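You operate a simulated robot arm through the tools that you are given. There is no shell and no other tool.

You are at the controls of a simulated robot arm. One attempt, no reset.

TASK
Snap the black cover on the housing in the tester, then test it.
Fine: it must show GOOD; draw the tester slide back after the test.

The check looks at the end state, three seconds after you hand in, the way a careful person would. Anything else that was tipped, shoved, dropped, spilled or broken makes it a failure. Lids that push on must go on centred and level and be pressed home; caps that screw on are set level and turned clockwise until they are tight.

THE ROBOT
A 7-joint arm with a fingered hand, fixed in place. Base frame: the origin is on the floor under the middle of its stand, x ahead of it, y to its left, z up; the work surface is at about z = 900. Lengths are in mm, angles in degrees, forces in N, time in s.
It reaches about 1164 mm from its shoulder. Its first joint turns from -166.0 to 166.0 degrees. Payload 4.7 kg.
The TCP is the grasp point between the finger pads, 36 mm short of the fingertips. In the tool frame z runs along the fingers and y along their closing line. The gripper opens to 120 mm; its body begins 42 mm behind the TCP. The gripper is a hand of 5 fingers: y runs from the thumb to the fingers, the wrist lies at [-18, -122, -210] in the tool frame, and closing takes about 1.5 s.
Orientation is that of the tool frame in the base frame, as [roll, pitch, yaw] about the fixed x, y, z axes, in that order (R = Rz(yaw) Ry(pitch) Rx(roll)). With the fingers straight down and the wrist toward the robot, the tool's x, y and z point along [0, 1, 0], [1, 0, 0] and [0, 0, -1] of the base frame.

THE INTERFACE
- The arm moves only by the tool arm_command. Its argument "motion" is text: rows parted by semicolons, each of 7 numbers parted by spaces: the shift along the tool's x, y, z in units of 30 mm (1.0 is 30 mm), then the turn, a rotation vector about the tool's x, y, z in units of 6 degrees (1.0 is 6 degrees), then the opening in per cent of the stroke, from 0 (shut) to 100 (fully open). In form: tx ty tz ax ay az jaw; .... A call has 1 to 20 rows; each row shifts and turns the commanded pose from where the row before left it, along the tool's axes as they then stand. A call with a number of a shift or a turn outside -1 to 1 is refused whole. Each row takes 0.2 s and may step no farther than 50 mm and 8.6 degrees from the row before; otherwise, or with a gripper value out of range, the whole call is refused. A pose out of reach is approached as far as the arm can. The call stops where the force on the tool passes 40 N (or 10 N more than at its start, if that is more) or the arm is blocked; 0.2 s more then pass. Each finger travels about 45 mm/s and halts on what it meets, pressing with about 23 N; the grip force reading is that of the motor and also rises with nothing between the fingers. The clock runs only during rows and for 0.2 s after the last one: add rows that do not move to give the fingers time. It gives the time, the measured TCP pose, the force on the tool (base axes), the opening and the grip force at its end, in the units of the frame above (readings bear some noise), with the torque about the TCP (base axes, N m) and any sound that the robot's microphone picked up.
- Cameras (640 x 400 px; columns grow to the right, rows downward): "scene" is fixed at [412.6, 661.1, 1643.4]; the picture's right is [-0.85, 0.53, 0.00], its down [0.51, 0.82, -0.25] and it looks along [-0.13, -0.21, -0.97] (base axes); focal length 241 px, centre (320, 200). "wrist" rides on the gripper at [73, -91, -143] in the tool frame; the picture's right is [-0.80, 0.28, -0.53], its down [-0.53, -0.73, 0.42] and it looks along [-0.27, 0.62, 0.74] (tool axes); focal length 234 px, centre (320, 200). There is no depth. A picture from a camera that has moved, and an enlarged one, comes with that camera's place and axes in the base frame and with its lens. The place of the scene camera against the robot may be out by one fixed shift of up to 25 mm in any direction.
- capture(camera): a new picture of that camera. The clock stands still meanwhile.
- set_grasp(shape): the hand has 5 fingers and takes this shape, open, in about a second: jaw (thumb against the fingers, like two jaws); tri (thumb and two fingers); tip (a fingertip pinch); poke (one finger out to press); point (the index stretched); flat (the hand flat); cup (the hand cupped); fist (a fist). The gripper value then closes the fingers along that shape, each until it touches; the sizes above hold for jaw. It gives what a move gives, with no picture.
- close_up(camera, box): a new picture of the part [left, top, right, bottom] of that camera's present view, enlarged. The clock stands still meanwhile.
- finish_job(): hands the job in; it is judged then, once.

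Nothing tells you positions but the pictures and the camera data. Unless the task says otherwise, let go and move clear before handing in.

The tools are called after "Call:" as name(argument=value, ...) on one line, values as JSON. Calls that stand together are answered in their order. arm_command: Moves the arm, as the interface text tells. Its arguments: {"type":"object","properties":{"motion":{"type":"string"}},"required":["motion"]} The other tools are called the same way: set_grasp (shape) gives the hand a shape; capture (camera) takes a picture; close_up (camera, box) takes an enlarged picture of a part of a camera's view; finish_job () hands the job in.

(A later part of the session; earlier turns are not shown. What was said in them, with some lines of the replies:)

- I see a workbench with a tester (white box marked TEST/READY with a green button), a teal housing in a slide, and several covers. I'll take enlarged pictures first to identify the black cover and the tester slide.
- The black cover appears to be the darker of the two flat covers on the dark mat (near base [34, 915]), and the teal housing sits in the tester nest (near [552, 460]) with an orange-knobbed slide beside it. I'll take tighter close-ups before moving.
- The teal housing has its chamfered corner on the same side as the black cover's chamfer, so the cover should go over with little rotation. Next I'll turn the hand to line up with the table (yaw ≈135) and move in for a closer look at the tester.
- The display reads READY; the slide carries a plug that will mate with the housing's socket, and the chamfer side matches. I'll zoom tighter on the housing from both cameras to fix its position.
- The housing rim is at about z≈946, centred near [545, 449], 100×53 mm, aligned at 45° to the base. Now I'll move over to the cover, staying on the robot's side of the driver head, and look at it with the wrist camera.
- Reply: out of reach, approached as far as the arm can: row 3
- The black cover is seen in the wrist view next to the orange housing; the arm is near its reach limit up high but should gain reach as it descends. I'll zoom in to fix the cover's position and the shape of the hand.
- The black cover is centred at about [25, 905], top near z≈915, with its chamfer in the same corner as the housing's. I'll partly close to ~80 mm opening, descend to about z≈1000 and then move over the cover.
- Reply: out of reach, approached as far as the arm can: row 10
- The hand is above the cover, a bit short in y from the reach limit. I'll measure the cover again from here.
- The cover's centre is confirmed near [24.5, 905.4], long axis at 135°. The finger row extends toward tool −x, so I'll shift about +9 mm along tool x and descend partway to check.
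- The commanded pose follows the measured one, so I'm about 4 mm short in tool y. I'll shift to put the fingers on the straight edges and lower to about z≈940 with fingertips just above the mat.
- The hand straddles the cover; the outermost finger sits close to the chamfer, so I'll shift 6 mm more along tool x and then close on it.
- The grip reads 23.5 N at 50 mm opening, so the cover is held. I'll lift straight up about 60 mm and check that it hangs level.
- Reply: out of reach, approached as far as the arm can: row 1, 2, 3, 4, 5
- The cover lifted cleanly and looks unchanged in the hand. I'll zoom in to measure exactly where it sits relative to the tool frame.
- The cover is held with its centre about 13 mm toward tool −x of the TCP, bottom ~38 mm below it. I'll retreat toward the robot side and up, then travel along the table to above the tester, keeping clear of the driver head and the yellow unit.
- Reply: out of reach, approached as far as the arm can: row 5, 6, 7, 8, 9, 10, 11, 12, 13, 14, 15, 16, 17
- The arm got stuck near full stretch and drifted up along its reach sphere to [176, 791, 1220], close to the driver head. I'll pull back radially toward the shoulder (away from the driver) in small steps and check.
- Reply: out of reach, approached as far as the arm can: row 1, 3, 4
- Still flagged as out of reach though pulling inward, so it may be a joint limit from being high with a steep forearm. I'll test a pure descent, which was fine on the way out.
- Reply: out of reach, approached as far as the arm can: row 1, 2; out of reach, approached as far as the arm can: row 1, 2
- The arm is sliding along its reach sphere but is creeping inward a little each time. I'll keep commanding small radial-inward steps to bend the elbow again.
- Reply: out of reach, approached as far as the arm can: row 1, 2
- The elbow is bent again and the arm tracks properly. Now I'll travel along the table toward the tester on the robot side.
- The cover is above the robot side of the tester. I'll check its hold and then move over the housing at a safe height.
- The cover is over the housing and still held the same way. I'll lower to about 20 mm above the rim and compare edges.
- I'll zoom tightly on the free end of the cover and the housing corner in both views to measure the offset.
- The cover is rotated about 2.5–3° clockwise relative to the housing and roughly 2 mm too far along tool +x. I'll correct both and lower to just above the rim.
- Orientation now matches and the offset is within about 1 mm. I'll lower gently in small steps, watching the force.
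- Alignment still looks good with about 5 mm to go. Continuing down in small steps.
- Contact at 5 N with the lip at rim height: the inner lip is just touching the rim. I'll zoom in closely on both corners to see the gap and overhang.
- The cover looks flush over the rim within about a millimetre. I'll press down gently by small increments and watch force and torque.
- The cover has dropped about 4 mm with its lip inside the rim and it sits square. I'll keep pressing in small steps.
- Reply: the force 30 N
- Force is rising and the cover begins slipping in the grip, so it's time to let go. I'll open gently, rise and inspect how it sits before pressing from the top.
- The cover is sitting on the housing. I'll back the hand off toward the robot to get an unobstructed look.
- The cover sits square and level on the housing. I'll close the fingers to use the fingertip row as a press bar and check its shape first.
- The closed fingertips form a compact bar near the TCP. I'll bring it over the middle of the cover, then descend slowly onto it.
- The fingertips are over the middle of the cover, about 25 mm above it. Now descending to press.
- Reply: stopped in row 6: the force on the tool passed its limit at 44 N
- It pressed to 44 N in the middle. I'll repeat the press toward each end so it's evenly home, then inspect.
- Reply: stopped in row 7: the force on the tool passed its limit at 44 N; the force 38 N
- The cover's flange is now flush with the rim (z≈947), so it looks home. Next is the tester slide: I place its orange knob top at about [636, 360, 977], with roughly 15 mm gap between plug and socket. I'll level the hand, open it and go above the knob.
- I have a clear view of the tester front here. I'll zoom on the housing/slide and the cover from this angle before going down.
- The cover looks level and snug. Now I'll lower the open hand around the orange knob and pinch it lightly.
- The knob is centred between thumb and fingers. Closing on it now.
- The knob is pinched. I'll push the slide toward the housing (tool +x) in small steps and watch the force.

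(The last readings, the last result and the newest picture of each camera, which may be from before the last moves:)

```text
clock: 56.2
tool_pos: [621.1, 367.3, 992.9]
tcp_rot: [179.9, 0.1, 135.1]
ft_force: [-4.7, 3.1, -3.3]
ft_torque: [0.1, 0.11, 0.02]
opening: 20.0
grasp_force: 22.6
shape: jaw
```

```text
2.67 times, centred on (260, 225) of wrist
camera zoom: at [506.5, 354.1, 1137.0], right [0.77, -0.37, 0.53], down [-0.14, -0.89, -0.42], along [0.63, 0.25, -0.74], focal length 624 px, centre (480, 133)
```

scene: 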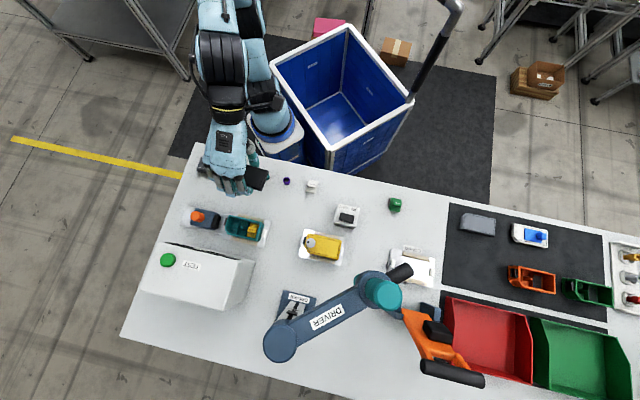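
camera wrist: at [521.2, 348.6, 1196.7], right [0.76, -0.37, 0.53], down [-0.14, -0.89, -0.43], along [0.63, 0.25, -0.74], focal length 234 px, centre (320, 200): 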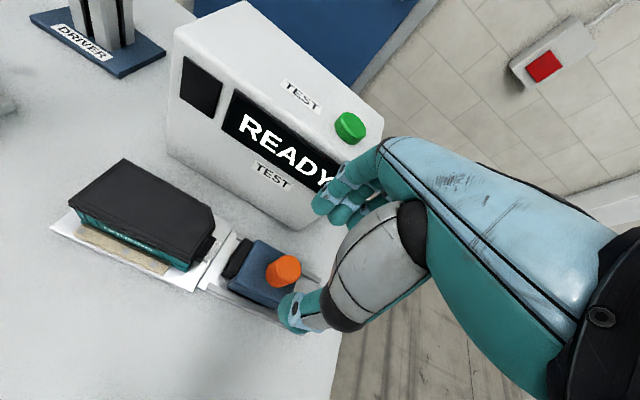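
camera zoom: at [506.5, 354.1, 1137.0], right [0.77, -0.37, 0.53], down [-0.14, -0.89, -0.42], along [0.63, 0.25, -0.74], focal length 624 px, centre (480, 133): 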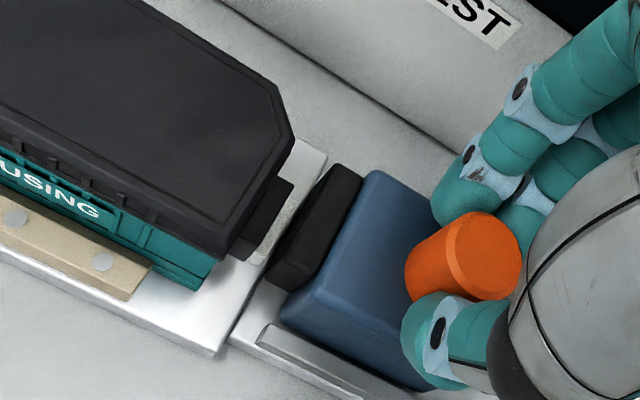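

The slide follows and the plug is nearly at the socket. Continuing to push.

Call:
arm_command(motion="0.1 0 0 0 0 0 12; 0.1 0 0 0 0 0 12; 0 0 0 0 0 0 12")

Call:
arm_command(motion="0.1 0 0 0 0 0 12; 0 0 0 0 0 0 12")

Call:
arm_command(motion="0.1 0 0 0 0 0 12; 0 0 0 0 0 0 12")

Call:
close_up(camera="wrist", box=[180, 150, 340, 300])

```text
clock: 57.0
tool_pos: [617.2, 371.5, 992.3]
tcp_rot: [179.8, 0.1, 135.1]
ft_force: [-5.6, 1.1, -2.4]
ft_torque: [0.06, 0.14, 0.05]
opening: 19.6
grasp_force: 23.0
shape: jaw
```

```text
clock: 57.6
tool_pos: [615.7, 372.7, 992.2]
tcp_rot: [179.9, 0.1, 135.0]
ft_force: [-4.0, -2.0, -0.6]
ft_torque: [-0.03, 0.08, 0.0]
opening: 19.9
grasp_force: 23.1
shape: jaw
```

```text
clock: 58.2
tool_pos: [613.4, 373.7, 992.9]
tcp_rot: [179.9, 0.1, 135.1]
ft_force: [8.2, -15.9, 1.6]
ft_torque: [-0.36, -0.31, -0.2]
opening: 19.8
grasp_force: 23.6
shape: jaw
```

```text
2.67 times, centred on (260, 225) of wrist
camera zoom: at [499.2, 361.6, 1136.5], right [0.76, -0.37, 0.53], down [-0.14, -0.89, -0.42], along [0.63, 0.25, -0.74], focal length 624 px, centre (480, 133)
```

zoom: 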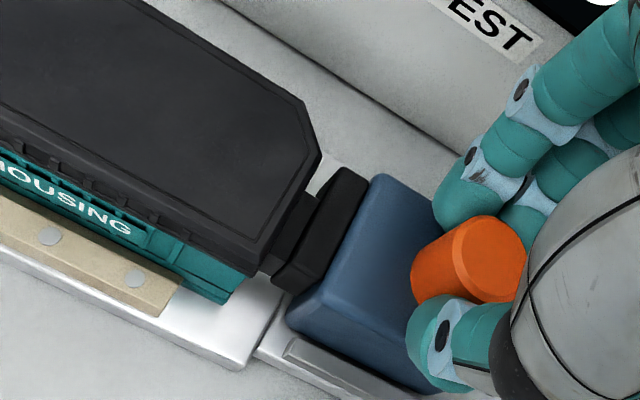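

The plug has met the socket with about 17 N of resistance. One more small push to be sure it's fully home.

Call:
arm_command(motion="0.06 0 0 0 0 0 12; 0 0 0 0 0 0 12")

Call:
capture(camera="wrist")

Call:
close_up(camera="scene", box=[150, 160, 260, 260])

```text
clock: 58.8
tool_pos: [611.8, 376.1, 993.7]
tcp_rot: [180.0, 0.1, 135.0]
ft_force: [15.5, -23.0, -1.1]
ft_torque: [-0.58, -0.49, -0.32]
opening: 19.6
grasp_force: 23.1
shape: jaw
```

```text
taken
camera wrist: at [497.7, 363.0, 1136.7], right [0.77, -0.37, 0.53], down [-0.14, -0.89, -0.42], along [0.63, 0.25, -0.74], focal length 234 px, centre (320, 200)
```

wrist: 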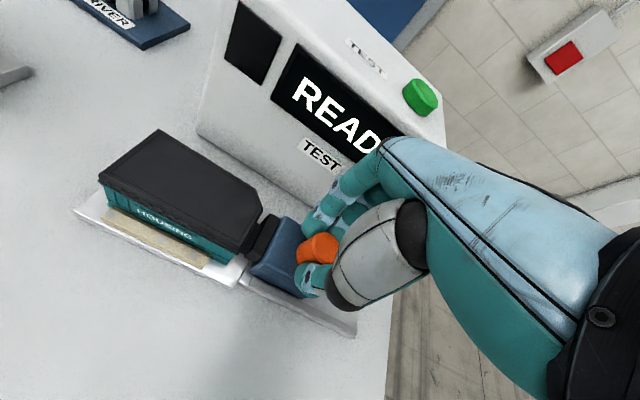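

```text
4.00 times, centred on (205, 210) of scene
camera zoom: at [412.6, 661.1, 1643.4], right [-0.85, 0.53, 0.0], down [0.51, 0.82, -0.25], along [-0.13, -0.21, -0.97], focal length 963 px, centre (780, 160)
```

zoom: 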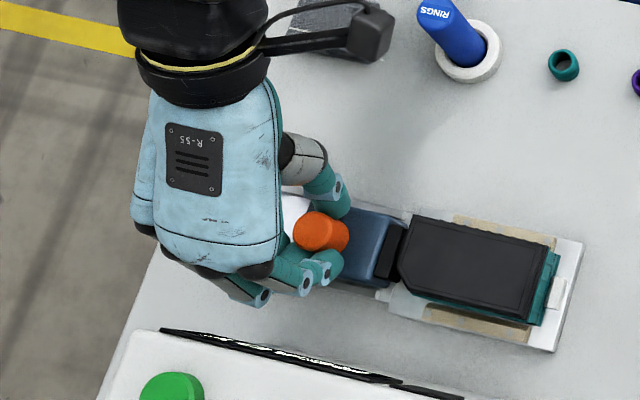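

The plug is fully in at ~27 N and everything stayed aligned. Now I'll release the knob and rise clear, then shape the hand to press the TEST button (top near [695, 460, 1075]).

Call:
arm_command(motion="-0.03 0 0 0 0 0 25; 0 0 0 0 0 0 35; 0 0 0 0 0 0 45; 0 0 0 0 0 0 55; 0 0 0 0 0 0 62; 0 0 0 0 0 0 62; 0 0 -0.4 0 0 0 62; 0 0 -0.8 0 0 0 62; 0 0 -1 0 0 0 62; 0 0 -1 0 0 0 62; 0 0 -1 0 0 0 62; 0 0 -1 0 0 0 62; 0 0 0 0 0 0 62")

Call:
set_grasp(shape="poke")

Call:
capture(camera="wrist")

Call:
capture(camera="scene")

```text
clock: 61.6
tool_pos: [612.0, 374.9, 1149.5]
tcp_rot: [179.9, 0.1, 134.9]
ft_force: [0.2, -0.2, -0.2]
ft_torque: [0.02, -0.01, -0.02]
opening: 74.0
grasp_force: 0.0
shape: jaw
```

```text
clock: 62.5
tool_pos: [612.2, 376.5, 1149.3]
tcp_rot: [-180.0, 0.1, 135.0]
ft_force: [0.5, -0.5, -0.2]
ft_torque: [0.01, -0.05, 0.0]
opening: 0.0
grasp_force: 0.1
shape: poke
```

```text
taken
camera wrist: at [497.0, 362.9, 1293.7], right [0.76, -0.37, 0.53], down [-0.14, -0.89, -0.42], along [0.63, 0.25, -0.74], focal length 234 px, centre (320, 200)
```

wrist: 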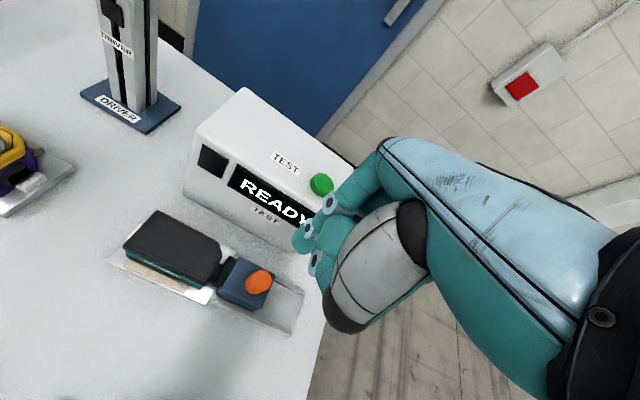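

```text
taken
```

scene: 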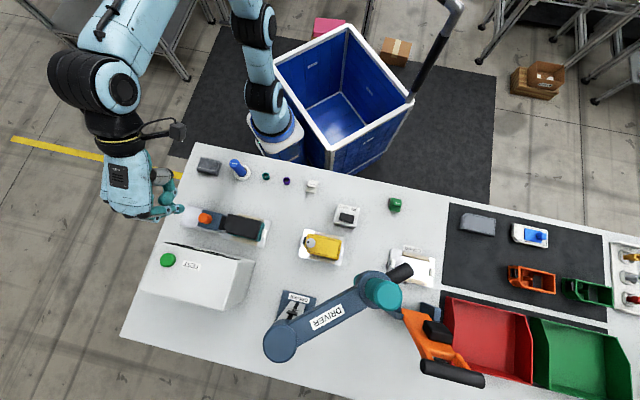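

Call:
close_up(camera="wrist", box=[260, 160, 400, 310])

Call:
close_up(camera="scene", box=[90, 140, 250, 290])

Call:
close_up(camera="wrist", box=[100, 190, 310, 340])

```text
2.67 times, centred on (330, 235) of wrist
camera zoom: at [497.0, 362.9, 1293.7], right [0.76, -0.37, 0.53], down [-0.14, -0.89, -0.42], along [0.63, 0.25, -0.74], focal length 624 px, centre (293, 107)
```

zoom: 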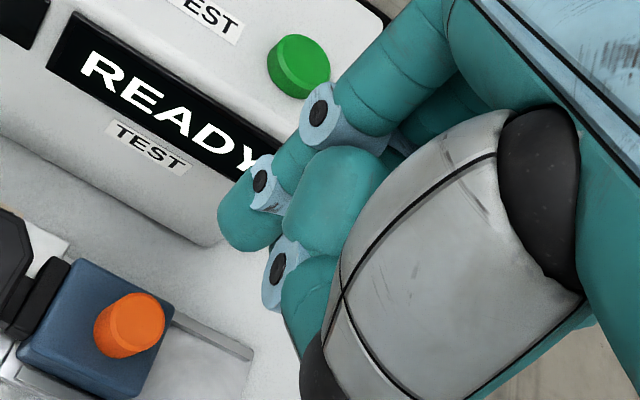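

```text
2.67 times, centred on (170, 215) of scene
camera zoom: at [412.6, 661.1, 1643.4], right [-0.85, 0.53, 0.0], down [0.51, 0.82, -0.25], along [-0.13, -0.21, -0.97], focal length 642 px, centre (720, 160)
```

zoom: 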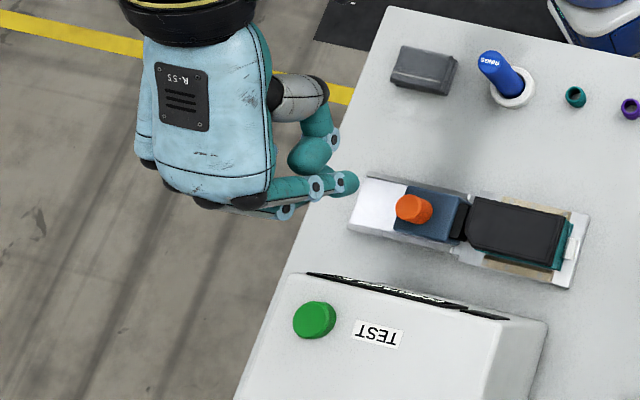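

```text
2.67 times, centred on (205, 265) of wrist
camera zoom: at [497.0, 362.9, 1293.7], right [0.76, -0.37, 0.53], down [-0.14, -0.89, -0.42], along [0.63, 0.25, -0.74], focal length 624 px, centre (627, 27)
```

zoom: 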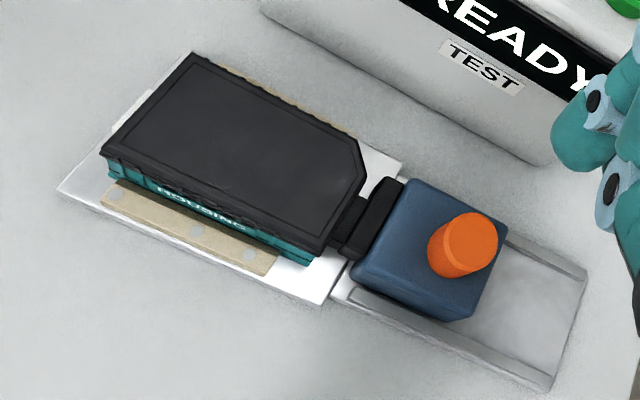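

The poke fingertip sits about 7 mm/4 mm off the TCP axis and ~45 mm below it. I'll bring it over the green button, staying above it.

Call:
arm_command(motion="-0.07 0.96 -0.1 0 0 0 0; -0.07 0.96 -0.1 0 0 0 0; -0.07 0.96 -0.1 0 0 0 0; -0.07 0.96 0 0 0 0 0; 0 0 0 0 0 0 0")

Call:
close_up(camera="wrist", box=[240, 130, 420, 310])

Call:
close_up(camera="scene", box=[110, 180, 230, 300])

```text
clock: 63.7
tool_pos: [698.9, 451.0, 1157.4]
tcp_rot: [179.8, 0.1, 135.1]
ft_force: [0.5, -0.5, -1.4]
ft_torque: [-0.01, 0.01, 0.0]
opening: 0.0
grasp_force: 19.8
shape: jaw
```

```text
2.22 times, centred on (330, 220) of wrist
camera zoom: at [584.5, 438.1, 1301.0], right [0.76, -0.37, 0.53], down [-0.14, -0.89, -0.42], along [0.63, 0.25, -0.74], focal length 520 px, centre (298, 156)
```

zoom: 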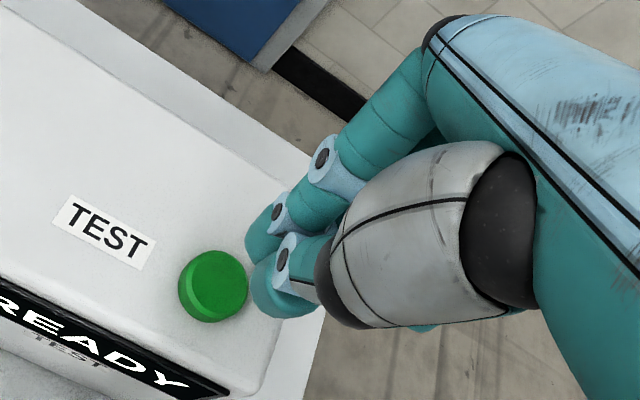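

```text
3.33 times, centred on (170, 240) of scene
camera zoom: at [412.6, 661.1, 1643.4], right [-0.85, 0.53, 0.0], down [0.51, 0.82, -0.25], along [-0.13, -0.21, -0.97], focal length 803 px, centre (820, 67)
```

zoom: 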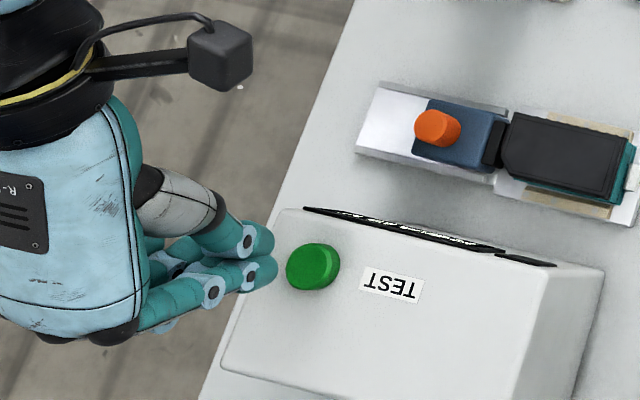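

Passing 0 closed the hand back into a closed jaw. I'll set the poke shape again and hold it with the opening value at 100, well above the button.

Call:
set_grasp(shape="poke")

Call:
arm_command(motion="0 0 0 0 0 0 100; 0 0 0 0 0 0 100")

Call:
close_up(camera="wrist", box=[240, 130, 420, 310])

Call:
close_up(camera="scene", box=[110, 180, 230, 300])

```text
clock: 64.6
tool_pos: [698.8, 451.2, 1157.4]
tcp_rot: [179.8, 0.2, 135.0]
ft_force: [-0.1, 0.0, 0.1]
ft_torque: [-0.02, 0.03, 0.01]
opening: 0.0
grasp_force: 0.1
shape: poke
```

```text
clock: 65.2
tool_pos: [698.2, 450.6, 1157.0]
tcp_rot: [179.9, 0.2, 135.0]
ft_force: [-0.6, 0.0, -0.5]
ft_torque: [0.04, 0.02, -0.01]
opening: 0.0
grasp_force: 0.1
shape: poke
```

```text
2.22 times, centred on (330, 220) of wrist
camera zoom: at [584.2, 437.9, 1301.1], right [0.76, -0.37, 0.53], down [-0.14, -0.89, -0.42], along [0.63, 0.25, -0.74], focal length 520 px, centre (298, 156)
```

zoom: 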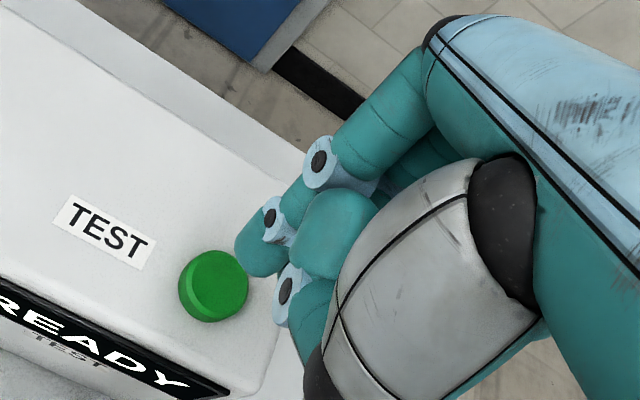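

```text
3.33 times, centred on (170, 240) of scene
camera zoom: at [412.6, 661.1, 1643.4], right [-0.85, 0.53, 0.0], down [0.51, 0.82, -0.25], along [-0.13, -0.21, -0.97], focal length 803 px, centre (820, 67)
```

zoom: 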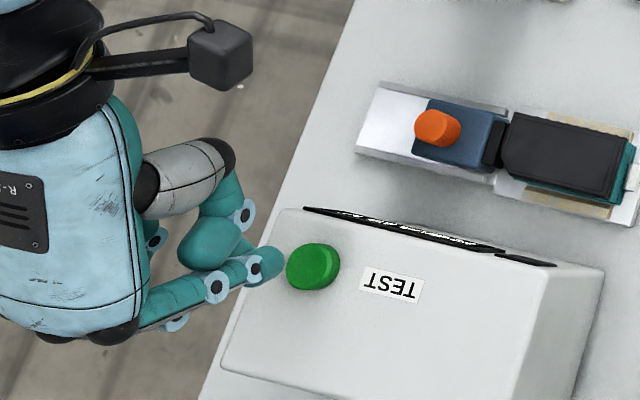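

The fingertip is right above the green button. I'll descend in small steps until it presses.

Call:
arm_command(motion="0 0 0.25 0 0 0 100; 0 0 0.25 0 0 0 100; 0 0 0.2 0 0 0 100; 0 0 0 0 0 0 100")

Call:
close_up(camera="wrist", box=[240, 150, 400, 310])

Call:
close_up(camera="scene", box=[120, 210, 220, 290])

```text
clock: 66.2
tool_pos: [699.9, 451.3, 1137.6]
tcp_rot: [179.9, 0.1, 135.0]
ft_force: [-0.7, 1.4, -0.3]
ft_torque: [0.02, -0.01, -0.01]
opening: 0.0
grasp_force: 0.1
shape: poke
```

```text
2.50 times, centred on (320, 230) of wrist
camera zoom: at [584.8, 438.2, 1281.3], right [0.76, -0.37, 0.53], down [-0.14, -0.89, -0.42], along [0.63, 0.25, -0.74], focal length 585 px, centre (320, 125)
```

zoom: 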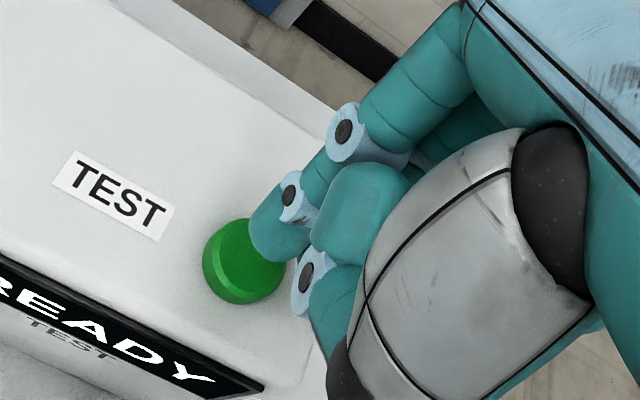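

```text
5.00 times, centred on (170, 250) of scene
camera zoom: at [412.6, 661.1, 1643.4], right [-0.85, 0.53, 0.0], down [0.51, 0.82, -0.25], along [-0.13, -0.21, -0.97], focal length 1204 px, centre (1070, -50)
```

zoom: 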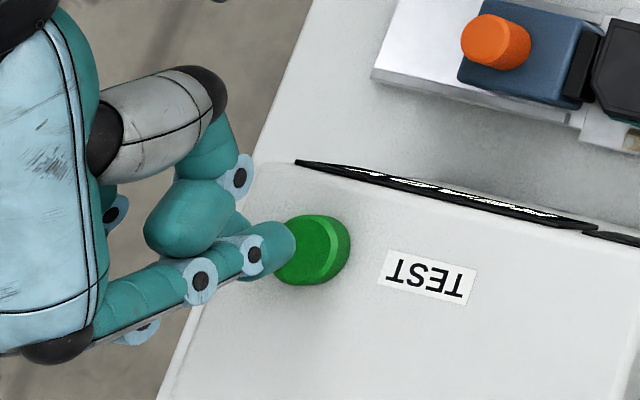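

The fingertip is just above the button. Pressing down gently.

Call:
arm_command(motion="0 0 0.12 0 0 0 100; 0 0 0.1 0 0 0 100; 0 0 0.1 0 0 0 100; 0 0 0 0 0 0 100")

Call:
arm_command(motion="0 0 0.07 0 0 0 100; 0 0 0 0 0 0 100")

Call:
close_up(camera="wrist", box=[200, 150, 360, 310])

```text
clock: 67.2
tool_pos: [699.7, 451.3, 1127.7]
tcp_rot: [179.9, 0.0, 134.9]
ft_force: [0.4, -0.3, 0.3]
ft_torque: [-0.02, -0.01, 0.02]
opening: 0.0
grasp_force: 0.0
shape: poke
```

```text
clock: 67.8
tool_pos: [699.9, 451.1, 1125.6]
tcp_rot: [179.9, 0.1, 135.1]
ft_force: [0.7, 0.4, -0.3]
ft_torque: [-0.03, 0.01, -0.02]
opening: 0.0
grasp_force: 0.1
shape: poke
```

```text
2.50 times, centred on (280, 230) of wrist
camera zoom: at [585.0, 438.9, 1268.8], right [0.76, -0.37, 0.53], down [-0.14, -0.89, -0.42], along [0.63, 0.25, -0.74], focal length 585 px, centre (420, 125)
```

zoom: 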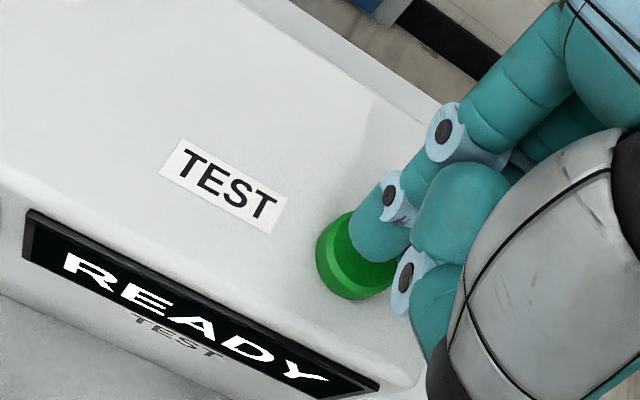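

The fingertip is close over the button, no contact yet, display READY. Continuing down in 2 mm steps.

Call:
arm_command(motion="0 0 0.07 0 0 0 100; 0 0 0.07 0 0 0 100; 0 0 0 0 0 0 100")

Call:
arm_command(motion="0 0 0.07 0 0 0 100; 0 0 0.05 0 0 0 100; 0 0 0 0 0 0 100")

Call:
close_up(camera="wrist", box=[200, 150, 360, 310])

```text
clock: 68.6
tool_pos: [699.3, 451.7, 1121.4]
tcp_rot: [179.9, 0.1, 135.0]
ft_force: [0.4, 0.8, 0.1]
ft_torque: [-0.02, -0.01, -0.02]
opening: 0.1
grasp_force: 0.1
shape: poke
```

```text
clock: 69.4
tool_pos: [700.2, 451.3, 1118.6]
tcp_rot: [179.8, 0.1, 135.0]
ft_force: [0.0, -0.1, 0.3]
ft_torque: [-0.01, 0.02, 0.0]
opening: 0.0
grasp_force: 0.0
shape: poke
```

```text
2.50 times, centred on (280, 230) of wrist
camera zoom: at [584.9, 438.7, 1261.9], right [0.76, -0.37, 0.53], down [-0.14, -0.89, -0.42], along [0.63, 0.25, -0.74], focal length 585 px, centre (420, 125)
```

zoom: 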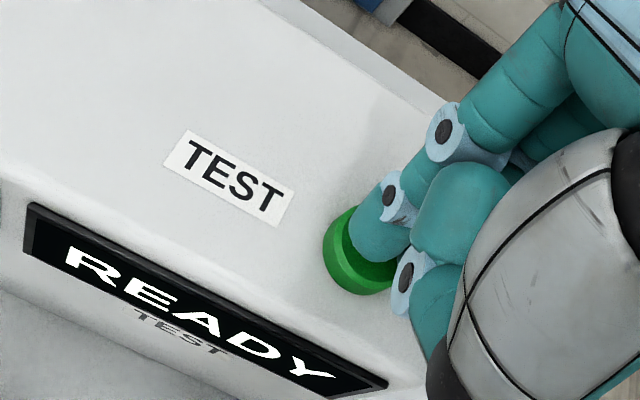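

Call:
arm_command(motion="0 0 0.07 0 0 0 100; 0 0 0.07 0 0 0 100; 0 0 0 0 0 0 100")

Call:
arm_command(motion="0 0 0.07 0 0 0 100; 0 0 0.05 0 0 0 100; 0 0 0 0 0 0 100")

Call:
close_up(camera="wrist", box=[200, 150, 360, 310])

Call:
close_up(camera="scene", box=[120, 210, 220, 290])

```text
clock: 70.2
tool_pos: [699.9, 450.5, 1113.7]
tcp_rot: [179.9, 0.1, 135.0]
ft_force: [-0.3, 0.1, 0.9]
ft_torque: [0.01, -0.01, -0.01]
opening: 0.0
grasp_force: 0.0
shape: poke
```

```text
clock: 71.0
tool_pos: [699.4, 450.6, 1110.5]
tcp_rot: [180.0, 0.2, 134.9]
ft_force: [0.6, 0.2, 2.0]
ft_torque: [-0.02, -0.07, -0.02]
opening: 0.0
grasp_force: 0.1
shape: poke
heard: click
```

```text
2.50 times, centred on (280, 230) of wrist
camera zoom: at [584.4, 438.2, 1254.3], right [0.76, -0.37, 0.53], down [-0.14, -0.89, -0.43], along [0.63, 0.25, -0.74], focal length 585 px, centre (420, 125)
```

zoom: 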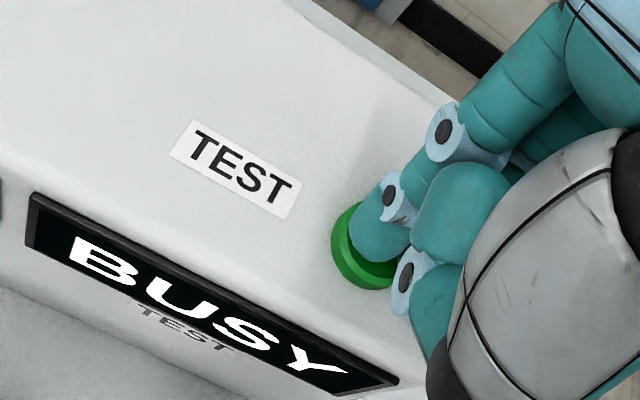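

```text
5.00 times, centred on (170, 250) of scene
camera zoom: at [412.6, 661.1, 1643.4], right [-0.85, 0.53, 0.0], down [0.51, 0.82, -0.25], along [-0.13, -0.21, -0.97], focal length 1204 px, centre (1070, -50)
```

zoom: 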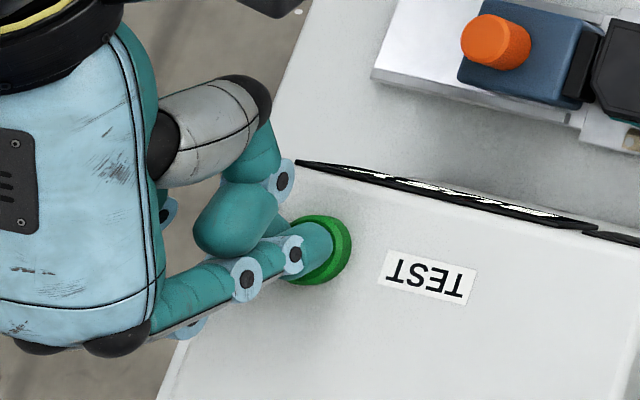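

A click was heard and the display reads BUSY. I'll lift off the button and wait for the result.

Call:
arm_command(motion="0 0 -0.3 0 0 0 100; 0 0 -0.5 0 0 0 100; 0 0 -0.6 0 0 0 100; 0 0 0 0 0 0 100; 0 0 0 0 0 0 100; 0 0 0 0 0 0 100; 0 0 0 0 0 0 100; 0 0 0 0 0 0 100; 0 0 0 0 0 0 100; 0 0 0 0 0 0 100; 0 0 0 0 0 0 100; 0 0 0 0 0 0 100")

Call:
capture(camera="wrist")

```text
clock: 73.6
tool_pos: [701.4, 451.0, 1153.2]
tcp_rot: [179.9, 0.2, 134.9]
ft_force: [0.4, 1.0, -0.1]
ft_torque: [0.01, 0.02, -0.03]
opening: 0.0
grasp_force: 0.1
shape: poke
```

```text
taken
camera wrist: at [585.6, 438.4, 1295.9], right [0.76, -0.37, 0.53], down [-0.14, -0.89, -0.42], along [0.63, 0.25, -0.74], focal length 234 px, centre (320, 200)
```

wrist: 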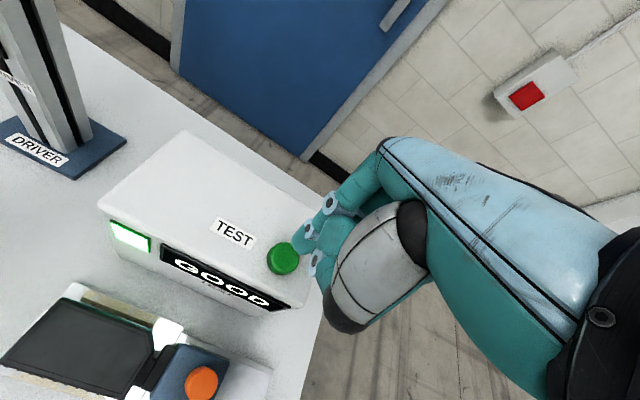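

Call:
close_up(camera="wrist", box=[90, 190, 310, 330])

```text
2.86 times, centred on (200, 260) of wrist
camera zoom: at [585.6, 438.4, 1295.9], right [0.76, -0.37, 0.53], down [-0.14, -0.89, -0.42], along [0.63, 0.25, -0.74], focal length 669 px, centre (663, 29)
```

zoom: 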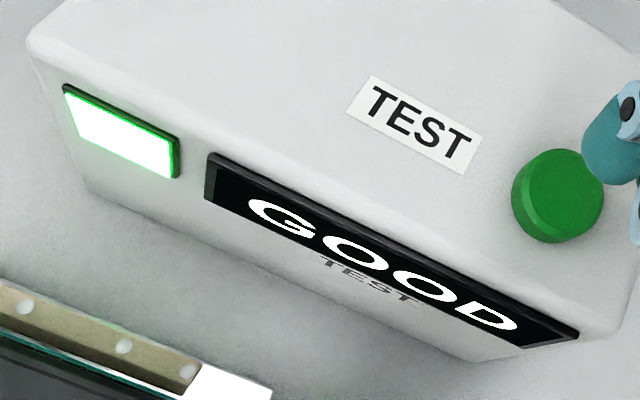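

The tester shows GOOD with the lamp lit. Now I'll move back over the slide knob, reopen the jaw and draw the slide back.

Call:
arm_command(motion="0.07 -0.98 0 0 0 0 100; 0.07 -0.98 0 0 0 0 100; 0.07 -0.98 0 0 0 0 100; 0.07 -0.98 0 0 0 0 100; 0 0 0 0 0 0 100")

Call:
set_grasp(shape="jaw")

Call:
arm_command(motion="0 0 0 0 0 0 62; 0 0 0 0 0 0 62; 0 0 0 0 0 0 62")

Call:
capture(camera="wrist")

Call:
close_up(camera="wrist", box=[180, 200, 320, 320])

Call:
close_up(camera="scene", box=[180, 195, 240, 240])

```text
clock: 74.8
tool_pos: [610.3, 373.9, 1154.0]
tcp_rot: [180.0, 0.1, 135.1]
ft_force: [-0.9, -0.9, 0.5]
ft_torque: [0.01, -0.02, 0.0]
opening: 0.2
grasp_force: 0.1
shape: poke
```

```text
clock: 75.7
tool_pos: [611.2, 373.5, 1153.2]
tcp_rot: [179.9, 0.1, 134.9]
ft_force: [-0.4, -0.1, 0.2]
ft_torque: [-0.01, -0.01, -0.02]
opening: 120.1
grasp_force: 0.1
shape: jaw
```

```text
clock: 76.5
tool_pos: [610.8, 372.8, 1154.2]
tcp_rot: [179.9, 0.1, 135.0]
ft_force: [0.0, -0.6, 0.4]
ft_torque: [0.02, -0.03, 0.0]
opening: 74.7
grasp_force: 0.1
shape: jaw
```

```text
taken
camera wrist: at [495.5, 360.9, 1297.6], right [0.76, -0.37, 0.53], down [-0.14, -0.89, -0.42], along [0.63, 0.25, -0.74], focal length 234 px, centre (320, 200)
```

wrist: 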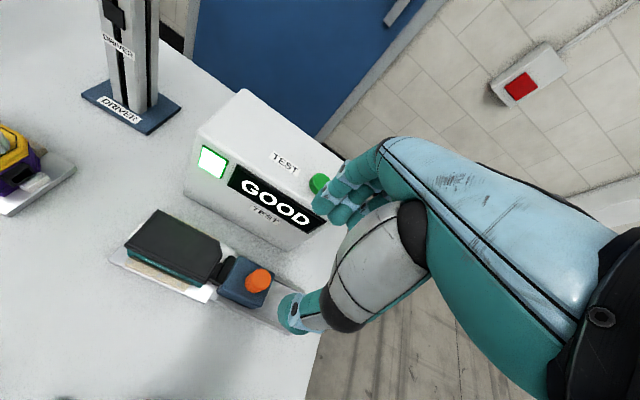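

```text
3.33 times, centred on (250, 260) of wrist
camera zoom: at [495.5, 360.9, 1297.6], right [0.76, -0.37, 0.53], down [-0.14, -0.89, -0.42], along [0.63, 0.25, -0.74], focal length 781 px, centre (553, 0)
```

zoom: 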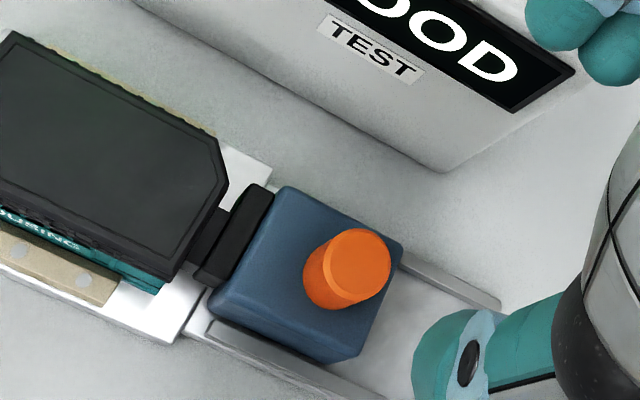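

```text
8.89 times, centred on (210, 218) of scene
camera zoom: at [412.6, 661.1, 1643.4], right [-0.85, 0.53, 0.0], down [0.51, 0.82, -0.25], along [-0.13, -0.21, -0.97], focal length 2141 px, centre (1298, 44)
```

zoom: 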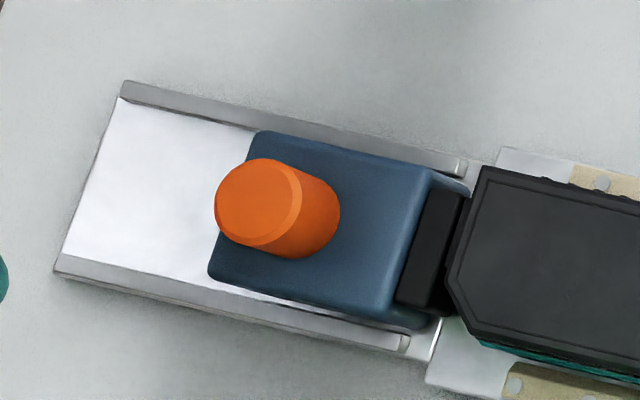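

GOOD is still displayed. The knob is now near [619, 374]. I'll lower the open hand over it again and pinch.

Call:
arm_command(motion="-0.16 0.06 0.9 0 0 0 62; 0 0 1 0 0 0 62; 0 0 1 0 0 0 62; 0 0 1 0 0 0 62; 0 0 0.9 0 0 0 62; 0 0 0.55 0 0 0 62; 0 0 0 0 0 0 62")

Call:
close_up(camera="wrist", box=[200, 150, 400, 350])

Call:
close_up(camera="scene", box=[150, 160, 260, 260])

```text
clock: 78.1
tool_pos: [616.5, 373.4, 992.4]
tcp_rot: [179.9, 0.1, 134.9]
ft_force: [-1.0, -0.4, -0.2]
ft_torque: [-0.01, 0.03, -0.01]
opening: 74.8
grasp_force: 0.2
shape: jaw
```

```text
2.00 times, centred on (300, 250) of wrist
camera zoom: at [500.9, 360.6, 1136.0], right [0.76, -0.37, 0.53], down [-0.14, -0.89, -0.43], along [0.63, 0.25, -0.74], focal length 468 px, centre (360, 100)
```

zoom: 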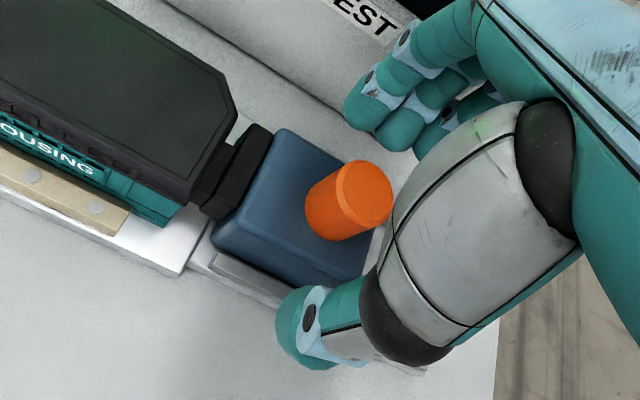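

```text
4.00 times, centred on (205, 210) of scene
camera zoom: at [412.6, 661.1, 1643.4], right [-0.85, 0.53, 0.0], down [0.51, 0.82, -0.25], along [-0.13, -0.21, -0.97], focal length 963 px, centre (780, 160)
```

zoom: 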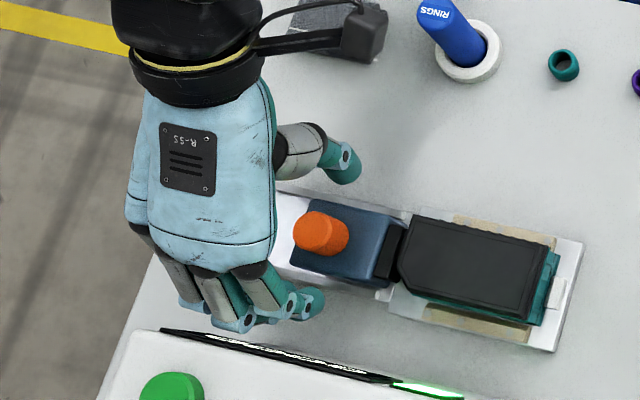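

The knob is in the same place in the hand as in the first pinch. Closing and then drawing the slide back about 26 mm (tool −x).

Call:
arm_command(motion="0 0 0 0 0 0 52; 0 0 0 0 0 0 42; 0 0 0 0 0 0 34; 0 0 0 0 0 0 28; 0 0 0 0 0 0 22; 0 0 0 0 0 0 16; 0 0 0 0 0 0 12; 0 0 0 0 0 0 12; 0 0 0 0 0 0 12")

Call:
arm_command(motion="-0.1 0 0 0 0 0 12; -0.15 0 0 0 0 0 12; -0.15 0 0 0 0 0 12; -0.15 0 0 0 0 0 12; 0 0 0 0 0 0 12")

Call:
close_up(camera="wrist", box=[200, 150, 400, 350])

```text
clock: 80.1
tool_pos: [615.7, 372.9, 991.1]
tcp_rot: [180.0, 0.1, 135.0]
ft_force: [-3.5, -1.7, -1.6]
ft_torque: [-0.07, 0.01, -0.01]
opening: 19.8
grasp_force: 22.6
shape: jaw
```

```text
clock: 81.3
tool_pos: [627.9, 359.0, 992.2]
tcp_rot: [179.9, 0.1, 135.0]
ft_force: [1.9, -3.5, 0.0]
ft_torque: [-0.11, -0.09, -0.03]
opening: 19.7
grasp_force: 22.7
shape: jaw
```

```text
2.00 times, centred on (300, 250) of wrist
camera zoom: at [513.4, 347.3, 1135.7], right [0.76, -0.37, 0.53], down [-0.14, -0.89, -0.43], along [0.63, 0.25, -0.74], focal length 468 px, centre (360, 100)
```

zoom: 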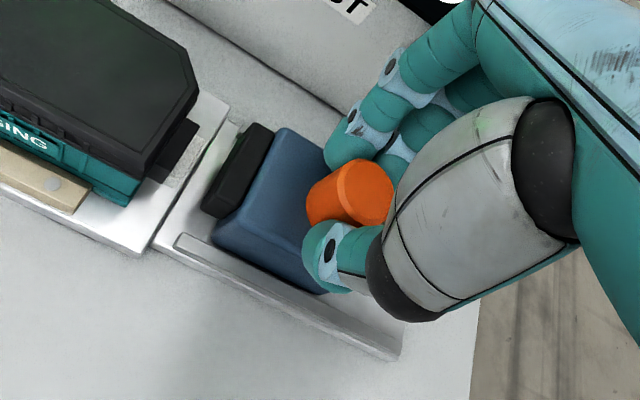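

The plug is out and the slide follows. I'll draw it the rest of the way until it reaches its start position or stop.

Call:
arm_command(motion="-0.1 0 0 0 0 0 12; -0.1 0 0 0 0 0 12; 0 0 0 0 0 0 12")

Call:
arm_command(motion="-0.08 0 0 0 0 0 12; 0 0 0 0 0 0 12")

Call:
close_up(camera="scene", box=[150, 160, 260, 260])

Call:
close_up(camera="wrist", box=[200, 150, 400, 350])

```text
clock: 82.1
tool_pos: [632.1, 354.9, 992.1]
tcp_rot: [179.9, 0.1, 135.0]
ft_force: [0.3, -2.8, 2.0]
ft_torque: [-0.04, -0.01, 0.0]
opening: 19.9
grasp_force: 22.8
shape: jaw
```

```text
clock: 82.7
tool_pos: [632.8, 355.3, 991.8]
tcp_rot: [179.9, 0.1, 134.9]
ft_force: [-6.2, 5.9, 1.0]
ft_torque: [0.19, 0.14, -0.01]
opening: 19.7
grasp_force: 23.4
shape: jaw
```

```text
4.00 times, centred on (205, 210) of scene
camera zoom: at [412.6, 661.1, 1643.4], right [-0.85, 0.53, 0.0], down [0.51, 0.82, -0.25], along [-0.13, -0.21, -0.97], focal length 963 px, centre (780, 160)
```

zoom: 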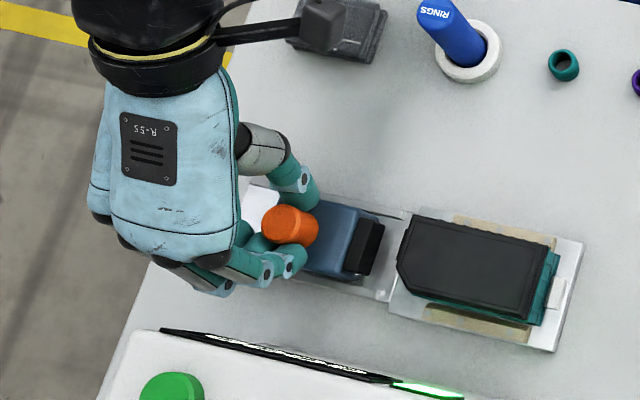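

```text
2.00 times, centred on (300, 250) of wrist
camera zoom: at [517.8, 342.5, 1135.7], right [0.77, -0.37, 0.53], down [-0.14, -0.89, -0.43], along [0.63, 0.25, -0.74], focal length 468 px, centre (360, 100)
```

zoom: 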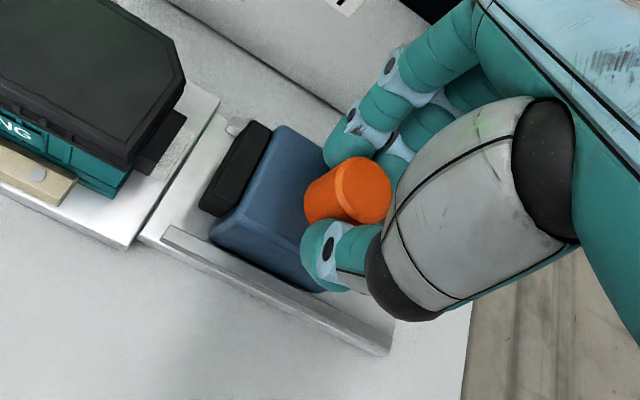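

The slide has reached its back stop at the original position. Now I'll release, rise and back off, then inspect everything.

Call:
arm_command(motion="0.03 0 0 0 0 0 25; 0 0 0 0 0 0 35; 0 0 0 0 0 0 45; 0 0 0 0 0 0 55; 0 0 0 0 0 0 62; 0 0 0 0 0 0 62; 0 0 -0.4 0 0 0 62; 0 0 -0.8 0 0 0 62; 0 0 -1 0 0 0 62; 0 0 -1 0 0 0 62; 0 0 -1 0 0 0 62; 0 -0.5 -1 0 0 0 62; 0.3 -0.8 -0.5 0 0 0 62; 0.5 -0.8 0 0 0 0 62; 0 0 0 0 0 0 62")

Call:
capture(camera="wrist")

Call:
capture(camera="scene")

Call:
close_up(camera="scene", box=[175, 190, 285, 260])

Call:
close_up(camera="wrist", box=[120, 110, 340, 330])

```text
clock: 85.9
tool_pos: [570.4, 325.6, 1163.6]
tcp_rot: [179.9, 0.1, 135.1]
ft_force: [0.7, -0.5, 0.3]
ft_torque: [0.02, 0.0, -0.02]
opening: 74.2
grasp_force: 0.0
shape: jaw
```

```text
taken
camera wrist: at [455.1, 313.7, 1306.6], right [0.76, -0.37, 0.53], down [-0.14, -0.89, -0.42], along [0.63, 0.25, -0.74], focal length 234 px, centre (320, 200)
```

wrist: 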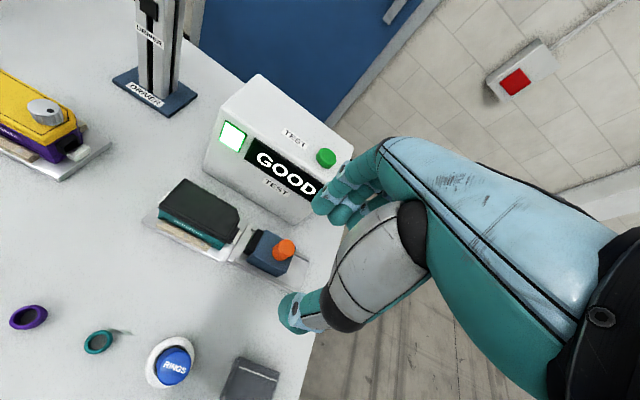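

```text
taken
```

scene: 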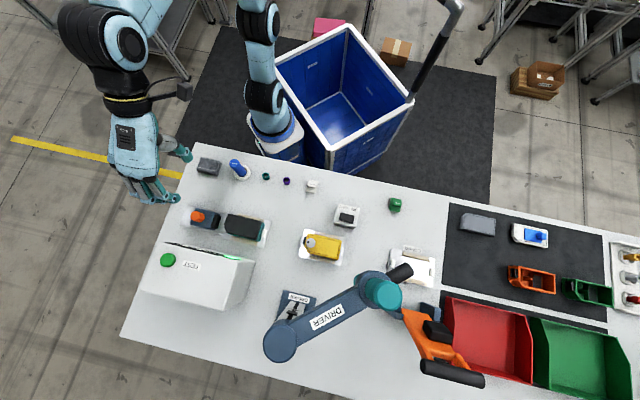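

```text
5.71 times, centred on (230, 225) of scene
camera zoom: at [412.6, 661.1, 1643.4], right [-0.85, 0.53, 0.0], down [0.51, 0.82, -0.25], along [-0.13, -0.21, -0.97], focal length 1376 px, centre (834, 57)
```

zoom: 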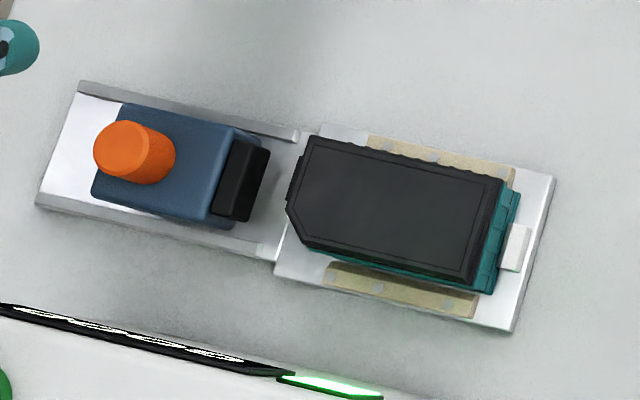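

```text
1.82 times, centred on (230, 220) of wrist
camera zoom: at [455.1, 313.7, 1306.6], right [0.76, -0.37, 0.53], down [-0.14, -0.89, -0.42], along [0.63, 0.25, -0.74], focal length 426 px, centre (484, 164)
```

zoom: 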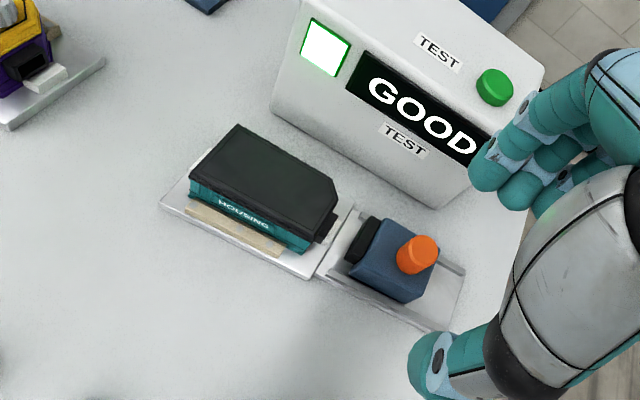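

GOOD remains displayed, the slide is back and the hand is clear. One last close look at the cover's fit before handing in.

Call:
close_up(camera="wrist", box=[150, 170, 250, 255])

Call:
close_up(camera="scene", box=[215, 205, 275, 250])

Call:
close_up(camera="scene", box=[180, 140, 420, 280])

```text
4.71 times, centred on (200, 212) of wrist
camera zoom: at [455.1, 313.7, 1306.6], right [0.76, -0.37, 0.53], down [-0.14, -0.89, -0.42], along [0.63, 0.25, -0.74], focal length 1102 px, centre (885, 141)
```

zoom: 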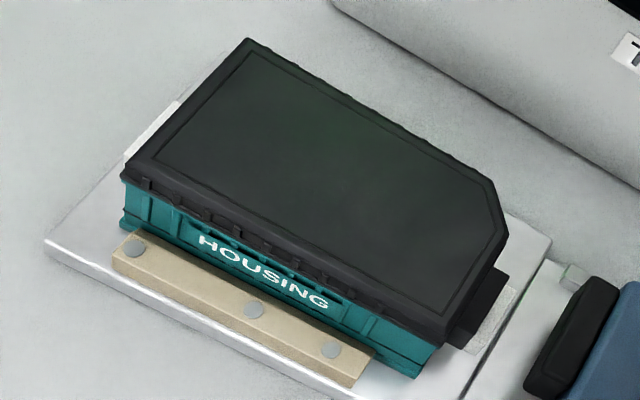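

```text
8.89 times, centred on (245, 228) of scene
camera zoom: at [412.6, 661.1, 1643.4], right [-0.85, 0.53, 0.0], down [0.51, 0.82, -0.25], along [-0.13, -0.21, -0.97], focal length 2141 px, centre (987, -44)
```

zoom: 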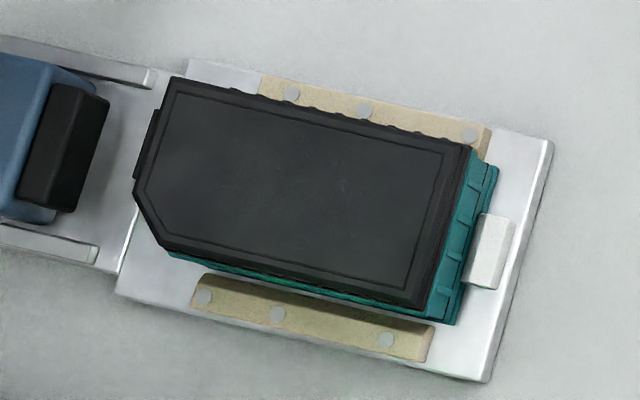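

```text
2.67 times, centred on (300, 210) of scene
camera zoom: at [412.6, 661.1, 1643.4], right [-0.85, 0.53, 0.0], down [0.51, 0.82, -0.25], along [-0.13, -0.21, -0.97], focal length 642 px, centre (373, 173)
```

zoom: 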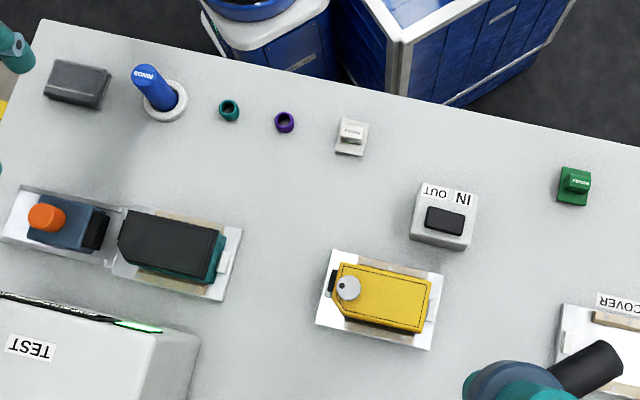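

Everything else on the bench is undisturbed. As a last check that the cover is fully home, I'll view the reference purple/yellow unit from the same relative viewpoint and compare the fit.

Call:
arm_command(motion="0.99 0.01 0 0 0 0 62; 0.99 0.01 0 0 0 0 62; 0.99 0.01 0 0 0 0 62; 0.99 0.01 0 0 0 0 62; 0.99 0.01 0 0 0 0 62; 0.99 0.01 0 0 0 0 62; 0.99 0.01 0 0 0 0 62; 0.99 0.01 0 0 0 0 62; 0 0 0 0 0 0 62")

Call:
close_up(camera="wrist", box=[150, 170, 250, 255])

Call:
capture(camera="wrist")

```text
clock: 87.9
tool_pos: [403.9, 497.9, 1162.1]
tcp_rot: [179.9, 0.1, 135.0]
ft_force: [0.2, 0.3, -0.2]
ft_torque: [-0.02, 0.01, 0.01]
opening: 74.3
grasp_force: 0.0
shape: jaw
```

```text
4.71 times, centred on (200, 212) of wrist
camera zoom: at [289.5, 484.6, 1306.5], right [0.76, -0.37, 0.53], down [-0.14, -0.89, -0.42], along [0.63, 0.25, -0.74], focal length 1102 px, centre (885, 141)
```

zoom: 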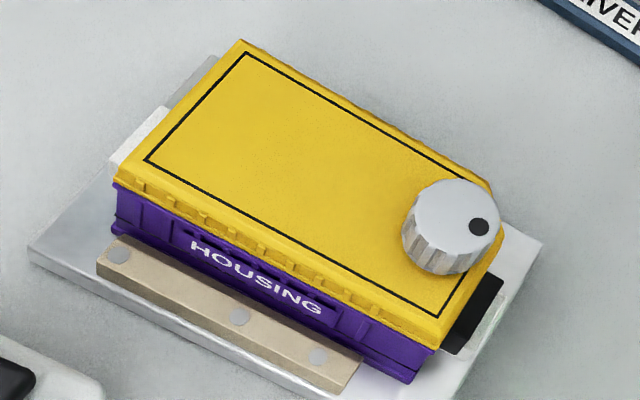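

```text
taken
camera wrist: at [289.5, 484.6, 1306.5], right [0.76, -0.37, 0.53], down [-0.14, -0.89, -0.42], along [0.63, 0.25, -0.74], focal length 234 px, centre (320, 200)
```

wrist: 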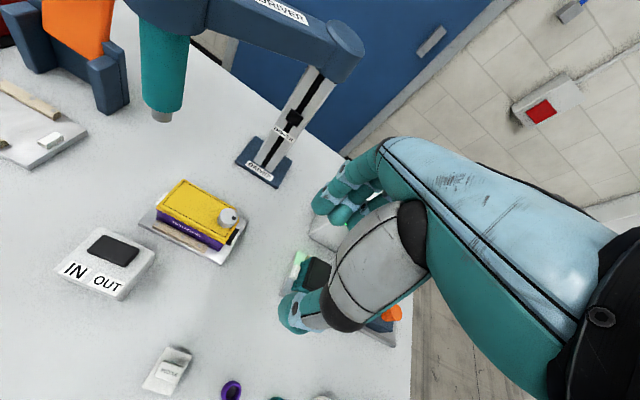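

The black cover sits at the same height against its housing as the reference unit, level and centred. GOOD is showing, the slide is drawn back, and the hand is empty and clear, so I'm handing in the job.

Call:
finish_job()

```text
The job is handed in.
```

The black cover is on the housing in the tester, the test showed GOOD, and the tester slide is back at its start position.

- **Cover:** I pressed it to about 40 N at the middle and near both ends. No snap sound was reported during pressing. It sits as close to its housing as the yellow cover on the purple unit beside it, viewed from the same angle, and it looks level and centred.
- **Test:** I pushed the slide in until the plug met the socket, with about 27 N of resistance. I then pressed the green button and waited. The display was still GOOD when I last had it in view, after drawing the slide back.
- **Rest of the bench:** Nothing else looked moved in the pictures I took at the end. On the way over, the arm reached full stretch and drifted near the driver head. I backed it off, and no contact force showed in the readings.

The hand was empty and clear of the tester when I handed in.
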